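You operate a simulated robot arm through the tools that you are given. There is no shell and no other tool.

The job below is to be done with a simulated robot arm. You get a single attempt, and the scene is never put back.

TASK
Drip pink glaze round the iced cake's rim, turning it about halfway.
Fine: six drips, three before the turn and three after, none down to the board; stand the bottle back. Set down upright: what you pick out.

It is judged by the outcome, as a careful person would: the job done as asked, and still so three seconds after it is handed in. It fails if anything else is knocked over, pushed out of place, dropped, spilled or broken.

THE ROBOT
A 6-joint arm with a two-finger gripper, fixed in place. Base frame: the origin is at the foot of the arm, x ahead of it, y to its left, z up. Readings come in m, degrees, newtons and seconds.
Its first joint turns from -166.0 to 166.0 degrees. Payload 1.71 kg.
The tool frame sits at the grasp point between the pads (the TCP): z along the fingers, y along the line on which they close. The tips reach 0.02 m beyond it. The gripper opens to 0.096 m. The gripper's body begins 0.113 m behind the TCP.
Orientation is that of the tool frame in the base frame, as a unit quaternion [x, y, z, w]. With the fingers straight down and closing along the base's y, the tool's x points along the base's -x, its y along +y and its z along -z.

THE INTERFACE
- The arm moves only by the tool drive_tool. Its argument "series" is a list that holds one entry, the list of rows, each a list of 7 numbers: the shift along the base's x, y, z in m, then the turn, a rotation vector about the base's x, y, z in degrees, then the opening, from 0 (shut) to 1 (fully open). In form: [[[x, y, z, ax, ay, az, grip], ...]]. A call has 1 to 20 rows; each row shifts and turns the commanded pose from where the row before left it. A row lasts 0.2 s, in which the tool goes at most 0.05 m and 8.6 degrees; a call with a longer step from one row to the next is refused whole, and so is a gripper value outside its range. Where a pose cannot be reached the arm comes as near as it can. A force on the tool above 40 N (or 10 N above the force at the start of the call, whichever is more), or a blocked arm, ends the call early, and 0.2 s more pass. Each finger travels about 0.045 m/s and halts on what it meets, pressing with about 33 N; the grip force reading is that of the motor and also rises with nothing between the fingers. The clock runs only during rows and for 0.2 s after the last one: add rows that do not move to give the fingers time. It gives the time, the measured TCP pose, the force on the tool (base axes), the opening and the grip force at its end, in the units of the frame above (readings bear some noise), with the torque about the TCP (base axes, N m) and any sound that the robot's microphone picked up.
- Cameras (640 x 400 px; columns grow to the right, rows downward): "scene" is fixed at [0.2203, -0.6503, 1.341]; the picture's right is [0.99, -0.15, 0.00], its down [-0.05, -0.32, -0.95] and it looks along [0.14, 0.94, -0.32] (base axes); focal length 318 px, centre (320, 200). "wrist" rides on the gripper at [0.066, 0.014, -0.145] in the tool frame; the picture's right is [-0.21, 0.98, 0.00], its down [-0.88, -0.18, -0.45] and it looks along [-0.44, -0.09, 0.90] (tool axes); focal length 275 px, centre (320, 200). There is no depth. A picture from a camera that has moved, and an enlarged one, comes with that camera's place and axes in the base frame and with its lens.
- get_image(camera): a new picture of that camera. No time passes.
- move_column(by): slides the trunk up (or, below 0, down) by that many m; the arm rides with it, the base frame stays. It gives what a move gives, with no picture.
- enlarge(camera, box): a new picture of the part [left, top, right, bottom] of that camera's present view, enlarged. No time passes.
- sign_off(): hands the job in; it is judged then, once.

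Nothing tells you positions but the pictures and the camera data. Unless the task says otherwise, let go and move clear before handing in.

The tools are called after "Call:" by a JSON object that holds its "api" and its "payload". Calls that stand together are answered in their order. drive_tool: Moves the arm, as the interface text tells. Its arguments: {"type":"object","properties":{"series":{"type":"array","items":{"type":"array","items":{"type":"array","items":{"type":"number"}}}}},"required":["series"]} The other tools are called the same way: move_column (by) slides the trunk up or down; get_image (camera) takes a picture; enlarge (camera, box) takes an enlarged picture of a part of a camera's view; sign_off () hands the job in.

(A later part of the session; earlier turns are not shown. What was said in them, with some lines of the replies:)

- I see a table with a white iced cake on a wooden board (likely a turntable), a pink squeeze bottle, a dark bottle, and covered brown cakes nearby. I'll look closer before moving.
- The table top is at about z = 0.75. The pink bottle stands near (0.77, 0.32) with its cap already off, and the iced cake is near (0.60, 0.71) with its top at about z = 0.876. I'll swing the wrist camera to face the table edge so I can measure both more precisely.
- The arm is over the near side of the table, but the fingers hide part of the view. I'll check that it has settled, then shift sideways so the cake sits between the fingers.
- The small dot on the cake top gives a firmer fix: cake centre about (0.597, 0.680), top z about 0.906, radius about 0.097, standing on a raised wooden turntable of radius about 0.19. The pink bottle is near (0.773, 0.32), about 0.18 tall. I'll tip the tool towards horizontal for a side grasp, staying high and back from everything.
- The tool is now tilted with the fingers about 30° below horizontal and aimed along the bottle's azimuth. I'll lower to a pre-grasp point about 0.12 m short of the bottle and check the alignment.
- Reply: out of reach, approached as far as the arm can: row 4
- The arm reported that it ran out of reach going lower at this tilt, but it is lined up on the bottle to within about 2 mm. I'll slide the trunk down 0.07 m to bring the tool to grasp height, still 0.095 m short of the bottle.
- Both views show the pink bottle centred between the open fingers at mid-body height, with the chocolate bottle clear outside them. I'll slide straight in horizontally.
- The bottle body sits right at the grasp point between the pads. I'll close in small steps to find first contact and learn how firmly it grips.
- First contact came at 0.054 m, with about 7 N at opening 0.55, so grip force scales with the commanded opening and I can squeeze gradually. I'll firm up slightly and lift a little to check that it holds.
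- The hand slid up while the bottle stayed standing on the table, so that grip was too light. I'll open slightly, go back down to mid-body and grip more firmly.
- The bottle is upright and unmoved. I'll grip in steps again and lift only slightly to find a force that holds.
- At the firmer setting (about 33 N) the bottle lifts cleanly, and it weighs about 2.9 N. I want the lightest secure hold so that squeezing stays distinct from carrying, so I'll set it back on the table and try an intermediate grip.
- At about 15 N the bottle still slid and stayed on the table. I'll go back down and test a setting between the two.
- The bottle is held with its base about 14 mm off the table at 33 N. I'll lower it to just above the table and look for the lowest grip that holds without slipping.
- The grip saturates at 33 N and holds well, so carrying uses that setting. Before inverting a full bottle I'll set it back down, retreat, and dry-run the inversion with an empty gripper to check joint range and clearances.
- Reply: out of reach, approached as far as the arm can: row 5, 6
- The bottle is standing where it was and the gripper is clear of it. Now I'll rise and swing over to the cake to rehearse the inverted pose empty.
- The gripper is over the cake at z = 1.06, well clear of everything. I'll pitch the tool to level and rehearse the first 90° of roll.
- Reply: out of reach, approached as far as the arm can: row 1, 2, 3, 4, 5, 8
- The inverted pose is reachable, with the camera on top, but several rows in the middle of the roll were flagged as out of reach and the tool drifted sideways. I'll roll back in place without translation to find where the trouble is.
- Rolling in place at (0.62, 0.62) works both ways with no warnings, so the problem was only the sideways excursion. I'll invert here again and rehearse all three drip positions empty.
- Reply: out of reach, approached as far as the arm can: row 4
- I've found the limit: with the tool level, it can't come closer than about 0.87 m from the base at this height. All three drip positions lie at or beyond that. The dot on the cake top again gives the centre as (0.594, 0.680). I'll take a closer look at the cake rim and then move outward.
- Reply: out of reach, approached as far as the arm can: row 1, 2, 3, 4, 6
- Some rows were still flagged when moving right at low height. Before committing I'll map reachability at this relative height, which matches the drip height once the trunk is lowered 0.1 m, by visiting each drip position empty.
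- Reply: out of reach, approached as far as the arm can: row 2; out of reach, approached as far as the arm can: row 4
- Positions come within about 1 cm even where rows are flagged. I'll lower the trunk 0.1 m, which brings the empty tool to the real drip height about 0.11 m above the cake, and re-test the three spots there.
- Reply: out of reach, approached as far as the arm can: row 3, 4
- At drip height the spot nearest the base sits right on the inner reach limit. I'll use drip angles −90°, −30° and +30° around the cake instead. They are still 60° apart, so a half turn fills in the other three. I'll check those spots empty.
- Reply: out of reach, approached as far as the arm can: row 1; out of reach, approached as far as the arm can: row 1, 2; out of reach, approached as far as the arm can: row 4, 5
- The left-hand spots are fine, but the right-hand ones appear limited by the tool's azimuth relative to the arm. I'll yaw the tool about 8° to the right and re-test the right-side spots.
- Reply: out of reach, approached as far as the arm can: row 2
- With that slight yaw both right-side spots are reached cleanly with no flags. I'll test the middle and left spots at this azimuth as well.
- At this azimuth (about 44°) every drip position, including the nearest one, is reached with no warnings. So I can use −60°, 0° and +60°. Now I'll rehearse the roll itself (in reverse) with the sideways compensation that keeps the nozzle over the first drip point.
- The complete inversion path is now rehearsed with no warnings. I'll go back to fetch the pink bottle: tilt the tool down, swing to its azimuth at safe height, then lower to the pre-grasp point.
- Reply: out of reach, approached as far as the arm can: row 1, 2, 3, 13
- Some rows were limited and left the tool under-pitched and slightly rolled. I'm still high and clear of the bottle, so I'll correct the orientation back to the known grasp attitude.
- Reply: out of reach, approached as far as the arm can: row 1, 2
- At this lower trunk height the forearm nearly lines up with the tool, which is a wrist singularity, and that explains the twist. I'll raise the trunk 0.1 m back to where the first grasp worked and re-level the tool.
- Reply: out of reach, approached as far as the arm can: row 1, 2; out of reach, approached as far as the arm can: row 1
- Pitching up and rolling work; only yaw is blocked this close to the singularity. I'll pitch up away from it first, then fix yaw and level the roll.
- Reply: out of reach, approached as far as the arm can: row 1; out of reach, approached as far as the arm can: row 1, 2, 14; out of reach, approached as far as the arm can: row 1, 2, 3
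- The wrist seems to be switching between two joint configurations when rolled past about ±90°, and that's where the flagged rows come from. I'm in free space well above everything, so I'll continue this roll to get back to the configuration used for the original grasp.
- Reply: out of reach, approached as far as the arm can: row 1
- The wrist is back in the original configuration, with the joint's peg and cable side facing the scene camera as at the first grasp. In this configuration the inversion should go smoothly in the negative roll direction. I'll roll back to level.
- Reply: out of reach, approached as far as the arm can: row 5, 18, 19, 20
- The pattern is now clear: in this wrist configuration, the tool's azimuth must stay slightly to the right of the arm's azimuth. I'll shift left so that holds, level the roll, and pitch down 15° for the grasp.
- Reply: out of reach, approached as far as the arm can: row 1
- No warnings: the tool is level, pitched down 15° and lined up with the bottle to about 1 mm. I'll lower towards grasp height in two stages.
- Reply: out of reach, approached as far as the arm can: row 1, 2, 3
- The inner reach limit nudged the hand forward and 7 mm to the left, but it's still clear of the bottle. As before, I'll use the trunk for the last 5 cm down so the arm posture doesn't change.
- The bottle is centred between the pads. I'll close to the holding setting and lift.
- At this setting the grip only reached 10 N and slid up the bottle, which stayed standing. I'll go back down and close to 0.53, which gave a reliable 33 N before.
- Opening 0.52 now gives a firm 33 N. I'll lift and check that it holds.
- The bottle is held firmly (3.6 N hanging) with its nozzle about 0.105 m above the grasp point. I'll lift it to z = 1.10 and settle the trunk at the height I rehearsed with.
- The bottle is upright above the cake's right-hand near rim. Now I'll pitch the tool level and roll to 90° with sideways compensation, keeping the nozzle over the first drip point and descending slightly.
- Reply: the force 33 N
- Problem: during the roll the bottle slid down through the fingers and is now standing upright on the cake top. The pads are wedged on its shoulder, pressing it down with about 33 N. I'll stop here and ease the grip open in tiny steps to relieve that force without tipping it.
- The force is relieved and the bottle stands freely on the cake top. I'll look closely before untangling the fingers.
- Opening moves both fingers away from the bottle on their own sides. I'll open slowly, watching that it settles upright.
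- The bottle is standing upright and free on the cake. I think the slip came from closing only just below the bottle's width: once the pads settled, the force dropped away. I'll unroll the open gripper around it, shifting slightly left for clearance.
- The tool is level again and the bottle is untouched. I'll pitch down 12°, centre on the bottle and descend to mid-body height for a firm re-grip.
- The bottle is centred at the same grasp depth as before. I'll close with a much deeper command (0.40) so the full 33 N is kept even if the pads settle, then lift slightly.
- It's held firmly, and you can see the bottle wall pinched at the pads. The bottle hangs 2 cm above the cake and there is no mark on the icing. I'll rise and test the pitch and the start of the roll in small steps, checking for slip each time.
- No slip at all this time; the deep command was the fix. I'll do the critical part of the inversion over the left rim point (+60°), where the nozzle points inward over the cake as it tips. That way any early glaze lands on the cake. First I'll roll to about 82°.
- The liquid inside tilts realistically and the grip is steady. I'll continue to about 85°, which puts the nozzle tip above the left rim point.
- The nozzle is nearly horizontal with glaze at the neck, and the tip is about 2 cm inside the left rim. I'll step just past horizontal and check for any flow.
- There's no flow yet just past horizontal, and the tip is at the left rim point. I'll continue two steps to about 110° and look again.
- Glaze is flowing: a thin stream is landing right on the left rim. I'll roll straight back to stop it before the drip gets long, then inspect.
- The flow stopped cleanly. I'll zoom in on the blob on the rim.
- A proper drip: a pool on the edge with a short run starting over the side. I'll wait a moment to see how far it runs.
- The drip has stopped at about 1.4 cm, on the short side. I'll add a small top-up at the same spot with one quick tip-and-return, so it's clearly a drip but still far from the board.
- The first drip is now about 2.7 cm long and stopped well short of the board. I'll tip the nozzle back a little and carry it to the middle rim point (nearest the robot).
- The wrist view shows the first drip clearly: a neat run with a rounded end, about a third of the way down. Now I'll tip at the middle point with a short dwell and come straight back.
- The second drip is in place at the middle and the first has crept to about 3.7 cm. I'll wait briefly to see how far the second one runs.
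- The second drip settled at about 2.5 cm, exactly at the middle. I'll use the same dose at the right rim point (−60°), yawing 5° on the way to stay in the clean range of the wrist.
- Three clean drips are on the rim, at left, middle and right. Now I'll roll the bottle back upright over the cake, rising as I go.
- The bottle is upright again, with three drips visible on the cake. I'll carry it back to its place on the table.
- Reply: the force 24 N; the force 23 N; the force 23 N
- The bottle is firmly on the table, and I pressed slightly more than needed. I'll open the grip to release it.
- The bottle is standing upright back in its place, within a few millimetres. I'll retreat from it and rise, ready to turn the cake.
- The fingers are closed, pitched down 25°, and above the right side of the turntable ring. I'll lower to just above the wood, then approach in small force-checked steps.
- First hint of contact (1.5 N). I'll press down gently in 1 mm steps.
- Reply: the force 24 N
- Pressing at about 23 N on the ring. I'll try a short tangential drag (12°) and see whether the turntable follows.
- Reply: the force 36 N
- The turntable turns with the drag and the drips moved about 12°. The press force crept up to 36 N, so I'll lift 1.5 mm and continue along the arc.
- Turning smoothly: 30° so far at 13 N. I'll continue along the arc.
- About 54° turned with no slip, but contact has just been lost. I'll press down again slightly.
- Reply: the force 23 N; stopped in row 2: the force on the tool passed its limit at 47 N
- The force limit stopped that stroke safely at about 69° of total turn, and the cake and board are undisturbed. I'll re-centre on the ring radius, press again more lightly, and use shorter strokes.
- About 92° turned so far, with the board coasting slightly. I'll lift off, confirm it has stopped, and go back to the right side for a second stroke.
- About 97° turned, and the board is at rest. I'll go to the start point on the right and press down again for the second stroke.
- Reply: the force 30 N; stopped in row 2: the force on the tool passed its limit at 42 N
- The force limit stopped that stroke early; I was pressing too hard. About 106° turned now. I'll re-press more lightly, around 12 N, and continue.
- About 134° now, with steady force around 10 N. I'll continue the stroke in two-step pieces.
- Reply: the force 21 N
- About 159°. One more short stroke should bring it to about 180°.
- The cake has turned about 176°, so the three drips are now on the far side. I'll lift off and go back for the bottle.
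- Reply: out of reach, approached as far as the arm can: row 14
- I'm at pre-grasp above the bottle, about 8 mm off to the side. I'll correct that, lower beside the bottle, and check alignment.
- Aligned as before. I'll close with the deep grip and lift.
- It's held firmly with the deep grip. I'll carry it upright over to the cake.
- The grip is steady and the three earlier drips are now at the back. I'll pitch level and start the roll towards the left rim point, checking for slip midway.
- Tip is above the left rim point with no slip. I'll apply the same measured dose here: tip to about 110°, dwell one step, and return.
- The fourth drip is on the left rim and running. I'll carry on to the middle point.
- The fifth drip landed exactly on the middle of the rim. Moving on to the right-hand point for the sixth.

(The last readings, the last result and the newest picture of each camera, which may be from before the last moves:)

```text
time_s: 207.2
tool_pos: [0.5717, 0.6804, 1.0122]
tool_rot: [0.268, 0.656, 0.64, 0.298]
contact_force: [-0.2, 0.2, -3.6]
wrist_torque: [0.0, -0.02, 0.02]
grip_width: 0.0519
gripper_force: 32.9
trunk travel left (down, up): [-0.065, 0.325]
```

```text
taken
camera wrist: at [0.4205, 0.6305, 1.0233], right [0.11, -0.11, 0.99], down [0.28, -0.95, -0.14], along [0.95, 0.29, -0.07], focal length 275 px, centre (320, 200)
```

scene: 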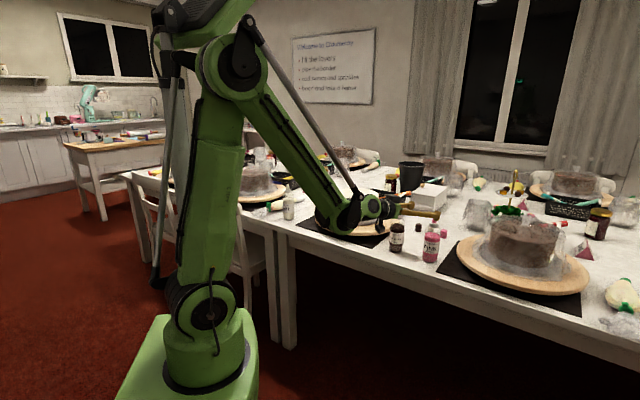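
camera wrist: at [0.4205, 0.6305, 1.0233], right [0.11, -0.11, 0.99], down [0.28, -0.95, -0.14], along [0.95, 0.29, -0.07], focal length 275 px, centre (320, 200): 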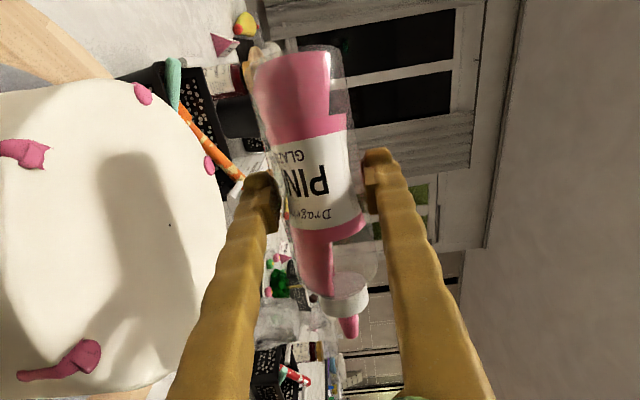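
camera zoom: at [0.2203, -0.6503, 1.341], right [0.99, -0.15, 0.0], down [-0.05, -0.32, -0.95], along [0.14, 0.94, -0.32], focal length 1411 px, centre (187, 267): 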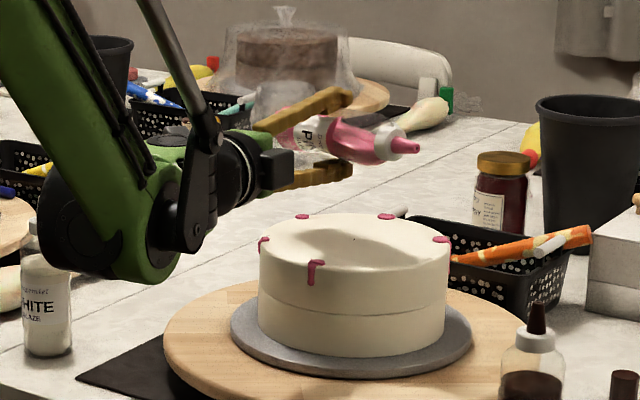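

Call:
{"api": "drive_tool", "payload": {"series": [[[-0.001, -0.0003, 0, 5.72, 5.37, 0, 0.4], [-0.001, -0.0003, 0, 5.72, 5.37, 0, 0.4], [-0.0007, -0.0001, 0, 5.72, 5.37, 0, 0.4], [0, 0, 0, 0, 0, 0, 0.4], [0, 0, 0, -6.12, -5.75, 0, 0.4], [0, 0, 0, -6.12, -5.75, 0, 0.4], [0, 0, 0, -4.37, -4.11, 0, 0.4]]]}}

Call:
{"api": "enlarge", "payload": {"camera": "scene", "box": [316, 180, 391, 236]}}

Call:
{"api": "get_image", "payload": {"camera": "wrist"}}

```text
time_s: 208.8
tool_pos: [0.5667, 0.6798, 1.011]
tool_rot: [0.271, 0.654, 0.642, 0.294]
contact_force: [-0.5, 0.4, -3.2]
wrist_torque: [0.0, -0.02, -0.01]
grip_width: 0.0519
gripper_force: 32.9
trunk travel left (down, up): [-0.065, 0.325]
```

```text
7.14 times, centred on (354, 208) of scene
camera zoom: at [0.2203, -0.6503, 1.341], right [0.99, -0.15, 0.0], down [-0.05, -0.32, -0.95], along [0.14, 0.94, -0.32], focal length 2268 px, centre (81, 143)
```

zoom: 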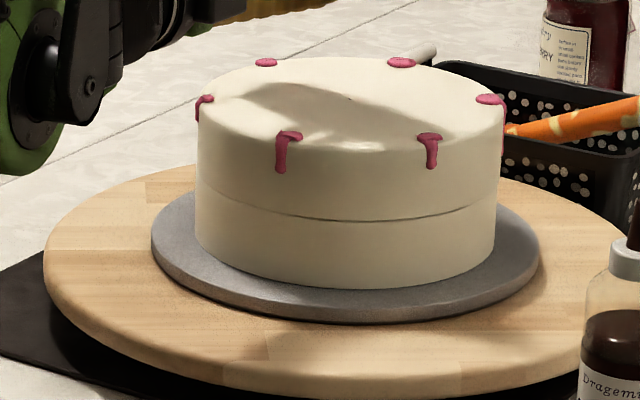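

```text
taken
camera wrist: at [0.4163, 0.629, 1.0232], right [0.12, -0.12, 0.99], down [0.28, -0.95, -0.15], along [0.95, 0.29, -0.08], focal length 275 px, centre (320, 200)
```

wrist: 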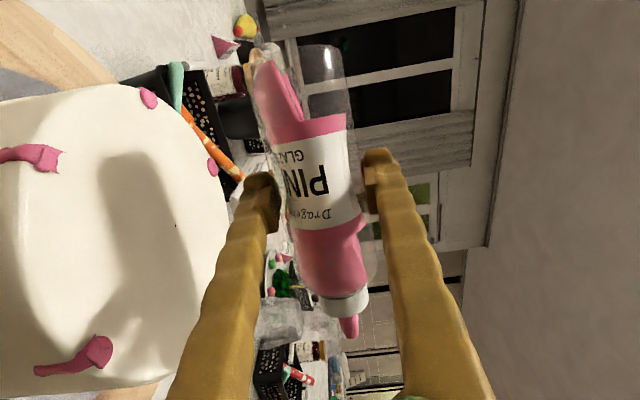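

All six drips are on the rim: three at the back and three in front. I'll roll the bottle back upright and then check the drips once they've settled.

Call:
{"api": "drive_tool", "payload": {"series": [[[0, 0, 0.005, -5.82, -5.47, 0, 0.4], [0, 0, 0.005, -5.82, -5.47, 0, 0.4], [0, 0, 0.005, -5.82, -5.47, 0, 0.4], [0, 0, 0.005, -5.82, -5.47, 0, 0.4], [0, 0, 0.005, -5.82, -5.47, 0, 0.4], [0, 0, 0.005, -5.82, -5.47, 0, 0.4], [0, 0, 0.005, -5.82, -5.47, 0, 0.4], [0, 0, 0.005, -5.82, -5.47, 0, 0.4], [0, 0, 0.005, -5.82, -5.47, 0, 0.4], [0, 0, 0.005, -5.82, -5.47, 0, 0.4], [0, 0, 0.005, -5.7, -5.35, 0, 0.4], [0, 0, 0, -4.1, 4.37, 0, 0.4], [0, 0, 0, -4.1, 4.37, 0, 0.4], [0, 0, 0, 0, 0, 0, 0.4]]]}}

Call:
{"api": "enlarge", "payload": {"camera": "scene", "box": [316, 180, 391, 236]}}

Call:
{"api": "get_image", "payload": {"camera": "wrist"}}

```text
time_s: 211.8
tool_pos: [0.5672, 0.6776, 1.0665]
tool_rot: [-0.283, 0.722, 0.234, 0.587]
contact_force: [1.0, 0.1, -3.0]
wrist_torque: [-0.02, 0.01, -0.01]
grip_width: 0.0519
gripper_force: 32.7
trunk travel left (down, up): [-0.065, 0.325]
```

```text
7.14 times, centred on (354, 208) of scene
camera zoom: at [0.2203, -0.6503, 1.341], right [0.99, -0.15, 0.0], down [-0.05, -0.32, -0.95], along [0.14, 0.94, -0.32], focal length 2268 px, centre (81, 143)
```

zoom: 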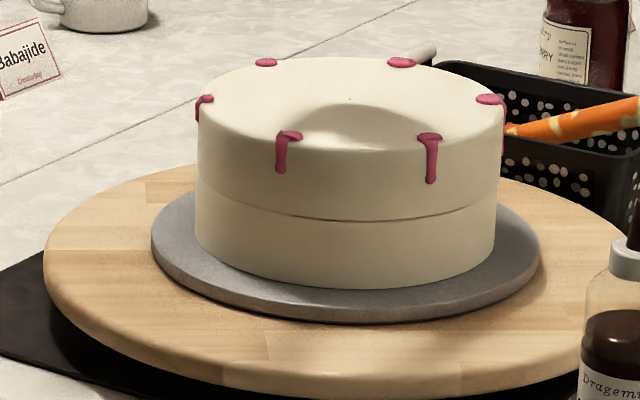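

```text
taken
camera wrist: at [0.4449, 0.5828, 1.0326], right [-0.64, 0.74, 0.21], down [-0.06, -0.31, 0.95], along [0.77, 0.59, 0.24], focal length 275 px, centre (320, 200)
```

wrist: 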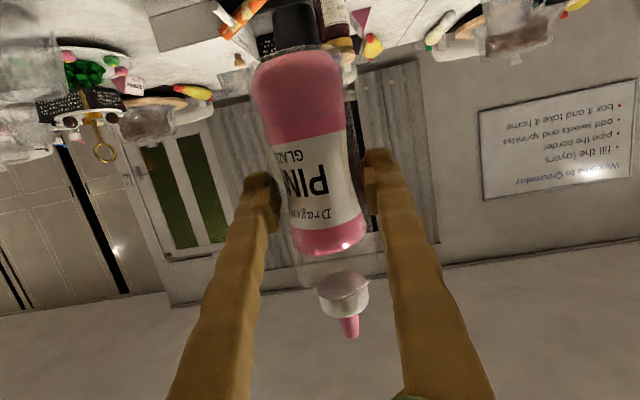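

Call:
{"api": "enlarge", "payload": {"camera": "scene", "box": [334, 184, 364, 208]}}

Call:
{"api": "enlarge", "payload": {"camera": "scene", "box": [362, 184, 392, 208]}}

```text
16.00 times, centred on (349, 196) of scene
camera zoom: at [0.2203, -0.6503, 1.341], right [0.99, -0.15, 0.0], down [-0.05, -0.32, -0.95], along [0.14, 0.94, -0.32], focal length 5080 px, centre (-144, 264)
```

zoom: 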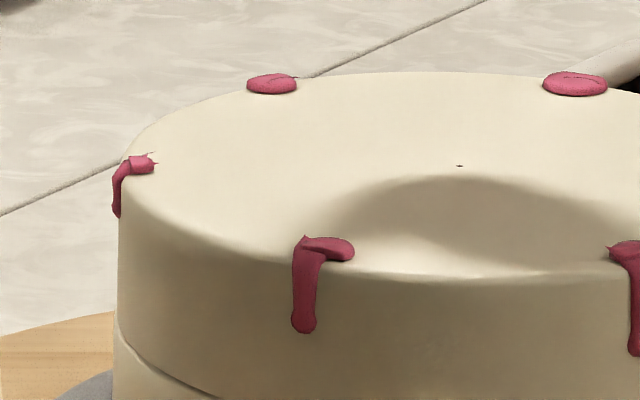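

```text
16.00 times, centred on (377, 196) of scene
camera zoom: at [0.2203, -0.6503, 1.341], right [0.99, -0.15, 0.0], down [-0.05, -0.32, -0.95], along [0.14, 0.94, -0.32], focal length 5080 px, centre (-592, 264)
```

zoom: 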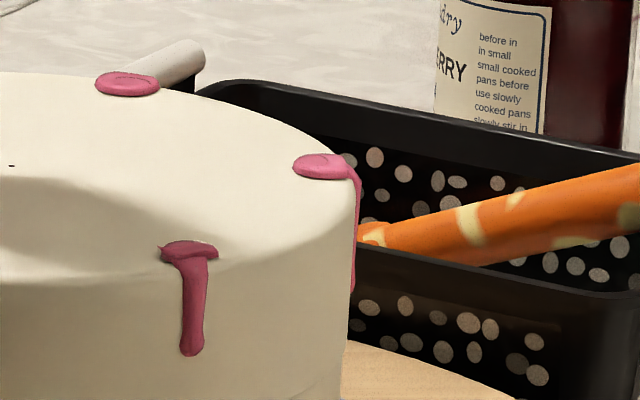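

All six drips are distinct and run roughly 1.5–4 cm, none near the board. Now I'll take the bottle back to its spot.

Call:
{"api": "drive_tool", "payload": {"series": [[[0.0184, -0.0329, 0, 0, 0, -2.1, 0.4], [0.0184, -0.0329, 0, 0, 0, -2.1, 0.4], [0.0184, -0.0329, 0, 0, 0, -2.1, 0.4], [0.0184, -0.0329, 0, 0, 0, -2.1, 0.4], [0.0184, -0.0329, 0, 0, 0, -2.1, 0.4], [0.0184, -0.0329, 0, 0, 0, -2.1, 0.4], [0.0184, -0.0329, 0, 0, 0, -2.1, 0.4], [0.0184, -0.0329, 0, 0, 0, -2.1, 0.4], [0.0184, -0.0329, 0, 0, 0, -2.1, 0.4], [0.0184, -0.0329, 0, 0, 0, -2.1, 0.4], [0.0184, -0.0329, 0, 0, 0, -2.1, 0.4], [0, 0, 0, 0, 0, 0, 0.4]]]}}

Call:
{"api": "drive_tool", "payload": {"series": [[[0, 0, -0.0385, 0, 0, 0, 0.4], [0, 0, -0.0385, 0, 0, 0, 0.4], [0, 0, -0.0385, 0, 0, 0, 0.4], [0, 0, -0.0385, 0, 0, 0, 0.4], [0, 0, -0.0385, 0, 0, 0, 0.4], [0, 0, -0.03, 0, 0, 0, 0.4], [0, 0, 0, 0, 0, 0, 0.4]]]}}

Call:
{"api": "enlarge", "payload": {"camera": "scene", "box": [370, 190, 470, 270]}}

Call:
{"api": "get_image", "payload": {"camera": "wrist"}}

```text
time_s: 214.4
tool_pos: [0.7666, 0.3172, 1.0622]
tool_rot: [-0.133, 0.764, 0.112, 0.621]
contact_force: [0.1, -0.2, -2.9]
wrist_torque: [0.03, 0.03, 0.03]
grip_width: 0.0521
gripper_force: 33.1
trunk travel left (down, up): [-0.065, 0.325]
```

```text
time_s: 216.0
tool_pos: [0.7696, 0.3172, 0.8429]
tool_rot: [-0.134, 0.764, 0.112, 0.621]
contact_force: [0.2, -0.8, -3.2]
wrist_torque: [0.02, 0.02, 0.0]
grip_width: 0.052
gripper_force: 32.9
trunk travel left (down, up): [-0.065, 0.325]
```

```text
5.00 times, centred on (420, 230) of scene
camera zoom: at [0.2203, -0.6503, 1.341], right [0.99, -0.15, 0.0], down [-0.05, -0.32, -0.95], along [0.14, 0.94, -0.32], focal length 1587 px, centre (-180, 50)
```

zoom: 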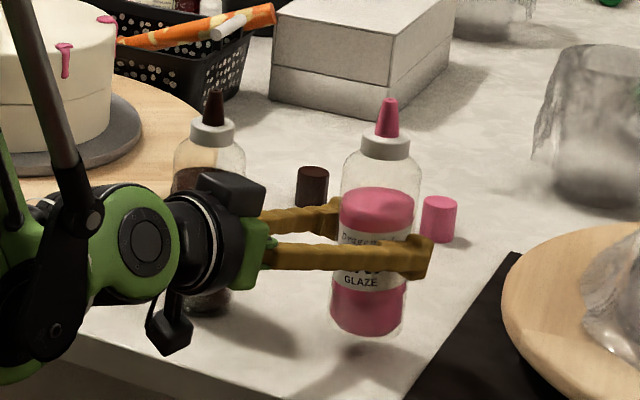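

```text
taken
camera wrist: at [0.6188, 0.2779, 0.8089], right [-0.3, 0.93, 0.21], down [-0.18, -0.27, 0.95], along [0.94, 0.24, 0.24], focal length 275 px, centre (320, 200)
```

wrist: 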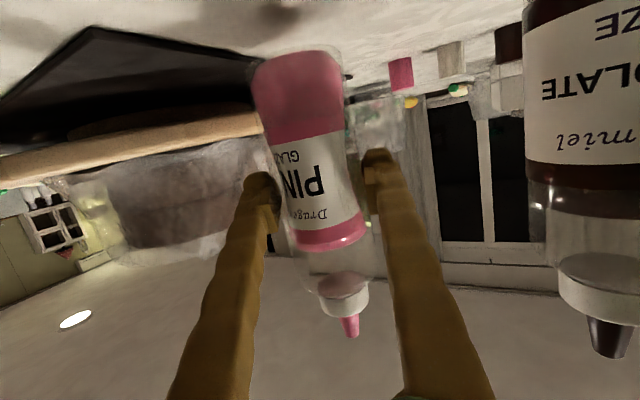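

Call:
{"api": "drive_tool", "payload": {"series": [[[0.0005, 0, -0.006, 0, 0, 0, 0.4], [0.0005, 0, -0.006, 0, 0, 0, 0.4], [0, 0, -0.004, 0, 0, 0, 0.4], [0, 0, 0, 0, 0, 0, 0.4]]]}}

```text
time_s: 217.0
tool_pos: [0.7701, 0.3183, 0.8265]
tool_rot: [-0.133, 0.764, 0.112, 0.621]
contact_force: [0.2, -0.8, -2.9]
wrist_torque: [0.03, 0.02, 0.03]
grip_width: 0.052
gripper_force: 33.1
trunk travel left (down, up): [-0.065, 0.325]
```

Call:
{"api": "drive_tool", "payload": {"series": [[[0, 0, -0.002, 0, 0, 0, 0.4], [0, 0, 0, 0, 0, 0, 0.4]]]}}

```text
time_s: 217.6
tool_pos: [0.7714, 0.3165, 0.8251]
tool_rot: [-0.134, 0.763, 0.112, 0.622]
contact_force: [-0.4, -0.5, -2.3]
wrist_torque: [-0.01, 0.03, -0.01]
grip_width: 0.052
gripper_force: 33.4
trunk travel left (down, up): [-0.065, 0.325]
```

Call:
{"api": "drive_tool", "payload": {"series": [[[0, 0, -0.0015, 0, 0, 0, 0.4], [0, 0, 0, 0, 0, 0, 0.4]]]}}

```text
time_s: 218.2
tool_pos: [0.7709, 0.3158, 0.8245]
tool_rot: [-0.133, 0.764, 0.112, 0.621]
contact_force: [-0.2, 0.4, -3.2]
wrist_torque: [-0.04, 0.0, 0.04]
grip_width: 0.052
gripper_force: 33.0
trunk travel left (down, up): [-0.065, 0.325]
```

Call:
{"api": "drive_tool", "payload": {"series": [[[0, 0, -0.0015, 0, 0, 0, 0.4], [0, 0, 0, 0, 0, 0, 0.4]]]}}

Call:
{"api": "enlarge", "payload": {"camera": "scene", "box": [370, 190, 470, 270]}}

```text
time_s: 218.8
tool_pos: [0.7707, 0.3149, 0.8233]
tool_rot: [-0.133, 0.763, 0.112, 0.622]
contact_force: [7.1, -2.3, 17.9]
wrist_torque: [0.32, -0.5, -0.17]
grip_width: 0.052
gripper_force: 33.0
trunk travel left (down, up): [-0.065, 0.325]
```

```text
5.00 times, centred on (420, 230) of scene
camera zoom: at [0.2203, -0.6503, 1.341], right [0.99, -0.15, 0.0], down [-0.05, -0.32, -0.95], along [0.14, 0.94, -0.32], focal length 1587 px, centre (-180, 50)
```

zoom: 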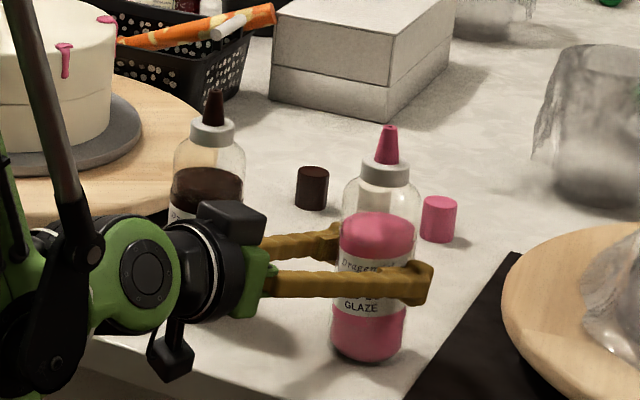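

It's touching down at its original spot. I'll release gently and back off.

Call:
{"api": "drive_tool", "payload": {"series": [[[0, 0, 0, 0, 0, 0, 0.53], [0, 0, 0, 0, 0, 0, 0.56], [0, 0, 0, 0, 0, 0, 0.6], [0, 0, 0, 0, 0, 0, 0.7], [0, 0, 0, 0, 0, 0, 0.85], [0, 0, 0, 0, 0, 0, 1], [0, 0, 0, 0, 0, 0, 1]]]}}

Call:
{"api": "drive_tool", "payload": {"series": [[[-0.0165, -0.006, 0, 0, 0, 0, 1], [-0.0165, -0.006, 0, 0, 0, 0, 1], [-0.0165, -0.006, 0.002, 0, 0, 0, 1], [-0.005, -0.002, 0.02, 0, 0, 0, 1], [0, 0, 0.035, 0, 0, 0, 1], [0, 0, 0.035, 0, 0, 0, 1], [0, 0, 0.035, 0, 0, 0, 1], [0, 0, 0.035, 0, 0, 0, 1], [0, 0, 0, 0, 0, 0, 1]]]}}

Call:
{"api": "get_image", "payload": {"camera": "scene"}}

Call:
{"api": "enlarge", "payload": {"camera": "scene", "box": [370, 190, 470, 270]}}

```text
time_s: 220.4
tool_pos: [0.7707, 0.3168, 0.8219]
tool_rot: [-0.133, 0.764, 0.111, 0.622]
contact_force: [-0.7, -0.2, 0.2]
wrist_torque: [0.02, -0.03, 0.05]
grip_width: 0.0962
gripper_force: 0.0
trunk travel left (down, up): [-0.065, 0.325]
```

```text
time_s: 222.4
tool_pos: [0.7173, 0.2961, 0.9859]
tool_rot: [-0.133, 0.764, 0.111, 0.622]
contact_force: [-0.4, -0.9, -0.2]
wrist_torque: [0.0, -0.02, 0.01]
grip_width: 0.0961
gripper_force: 0.0
trunk travel left (down, up): [-0.065, 0.325]
```

```text
taken
```

scene: 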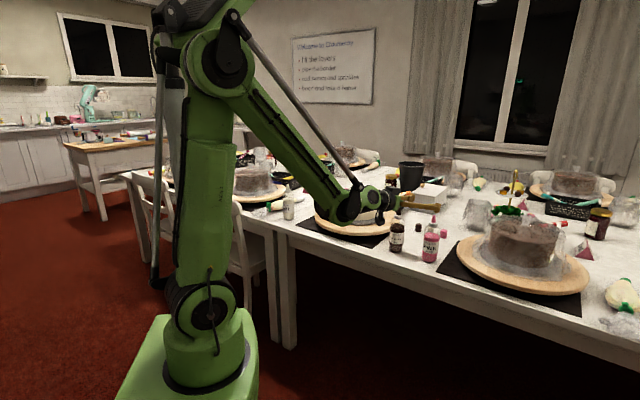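

```text
5.00 times, centred on (420, 230) of scene
camera zoom: at [0.2203, -0.6503, 1.341], right [0.99, -0.15, 0.0], down [-0.05, -0.32, -0.95], along [0.14, 0.94, -0.32], focal length 1587 px, centre (-180, 50)
```

zoom: 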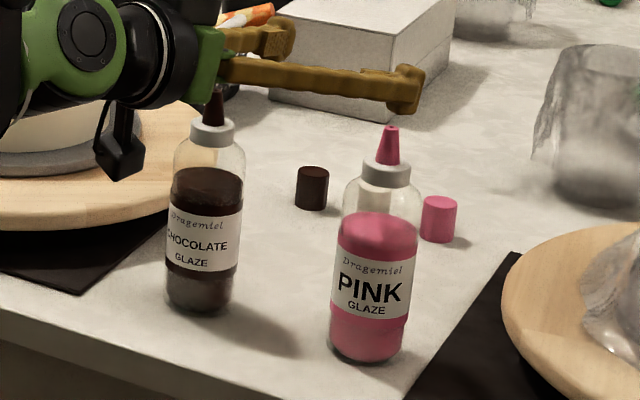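

The bottle is upright exactly where it started. I'll raise the arm clear and make a final check of the cake.

Call:
{"api": "drive_tool", "payload": {"series": [[[0, 0, 0.04, 0, 0, 0, 1], [0, 0, 0.04, 0, 0, 0, 1], [0, 0, 0.04, 0, 0, 0, 1], [0.01, -0.04, 0.02, 0, 0, -2, 1], [0.01, -0.04, 0.02, 0, 0, -2, 1], [0.01, -0.04, 0, 0, 0, -2, 1], [0, 0, 0, 0, 0, 0, 1]]]}}

Call:
{"api": "get_image", "payload": {"camera": "scene"}}

Call:
{"api": "enlarge", "payload": {"camera": "scene", "box": [290, 160, 410, 250]}}

Call:
{"api": "enlarge", "payload": {"camera": "scene", "box": [330, 180, 385, 225]}}

```text
time_s: 224.0
tool_pos: [0.7387, 0.1972, 1.1576]
tool_rot: [-0.082, 0.754, 0.071, 0.647]
contact_force: [0.0, 0.5, 0.4]
wrist_torque: [0.03, 0.01, -0.01]
grip_width: 0.0959
gripper_force: 0.0
out of reach, approached as far as the arm can: row 5, 6
trunk travel left (down, up): [-0.065, 0.325]
```

```text
taken
```

scene: 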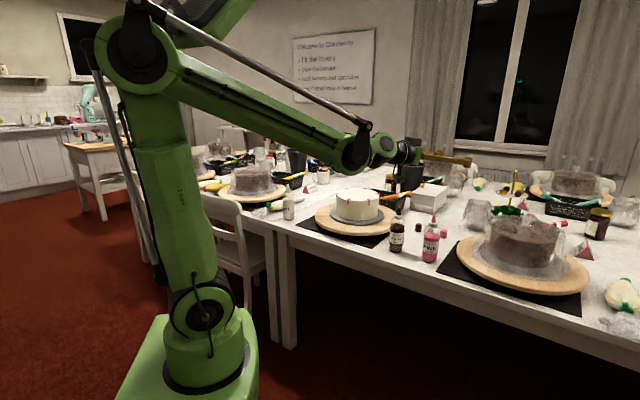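

```text
4.44 times, centred on (350, 205) of scene
camera zoom: at [0.2203, -0.6503, 1.341], right [0.99, -0.15, 0.0], down [-0.05, -0.32, -0.95], along [0.14, 0.94, -0.32], focal length 1411 px, centre (187, 178)
```

zoom: 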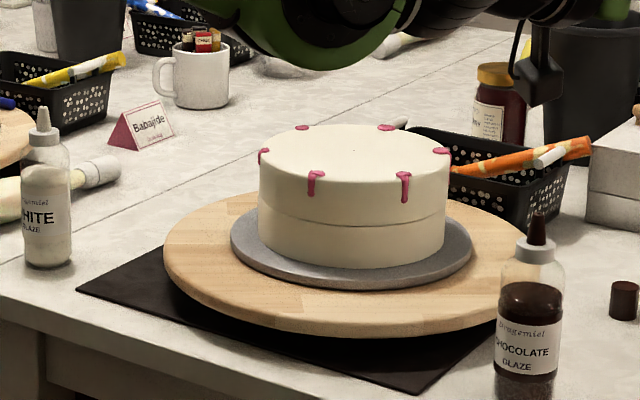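

```text
8.89 times, centred on (358, 202) of scene
camera zoom: at [0.2203, -0.6503, 1.341], right [0.99, -0.15, 0.0], down [-0.05, -0.32, -0.95], along [0.14, 0.94, -0.32], focal length 2822 px, centre (-13, 178)
```

zoom: 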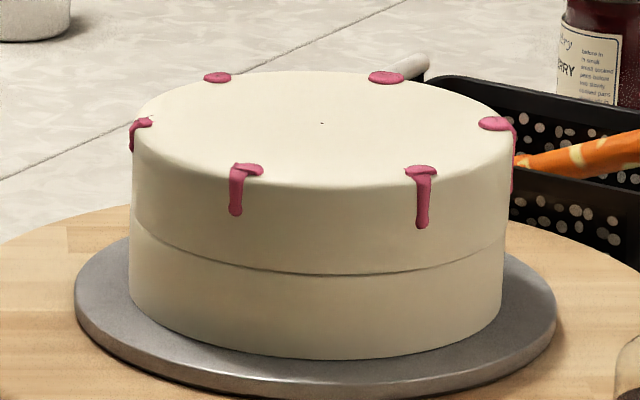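

The job is finished, and I'm handing it in now:
- **Drips:** there are six separate pink drips evenly round the rim, three made before the turn and three after. All stop well short of the board.
- **Turn:** the cake was turned about 176°.
- **Bottle:** the pink bottle stands upright in its original place.
- **Surroundings:** the cake, turntable and neighbouring items look undisturbed, and the arm is clear of everything.

Early on the bottle slid out of the grip once and stood on the cake top before I recovered it. The icing shows no mark from that.

Call:
{"api": "sign_off", "payload": {}}

```text
The job is handed in.
```

The cake has six pink drips round its rim, three made before the turn and three after. I turned it about 176°, and the bottle is standing upright back where it started. The job is handed in; I have no verdict on it yet.

- **Drips:** they are about 60° apart and run roughly 1.5 to 4 cm down the side, well short of the board. The left-hand drip of the second set is the shortest, at about 1.5 to 2 cm.
- **Not rechecked:** two of the first three drips ended up on the far side of the cake, where I couldn't see how far down they run in the final picture. They were about 2 to 2.5 cm when last seen before the turn.
- **Mishap:** on the first attempt to tip the bottle, it slid through the fingers and stood upright on the cake top, pressed down with about 33 N. I eased it free and gripped it again, and I saw no mark or spill on the icing.
- **Surroundings:** the turntable, the chocolate bottle and the other nearby items look undisturbed, and the arm is clear of the table.
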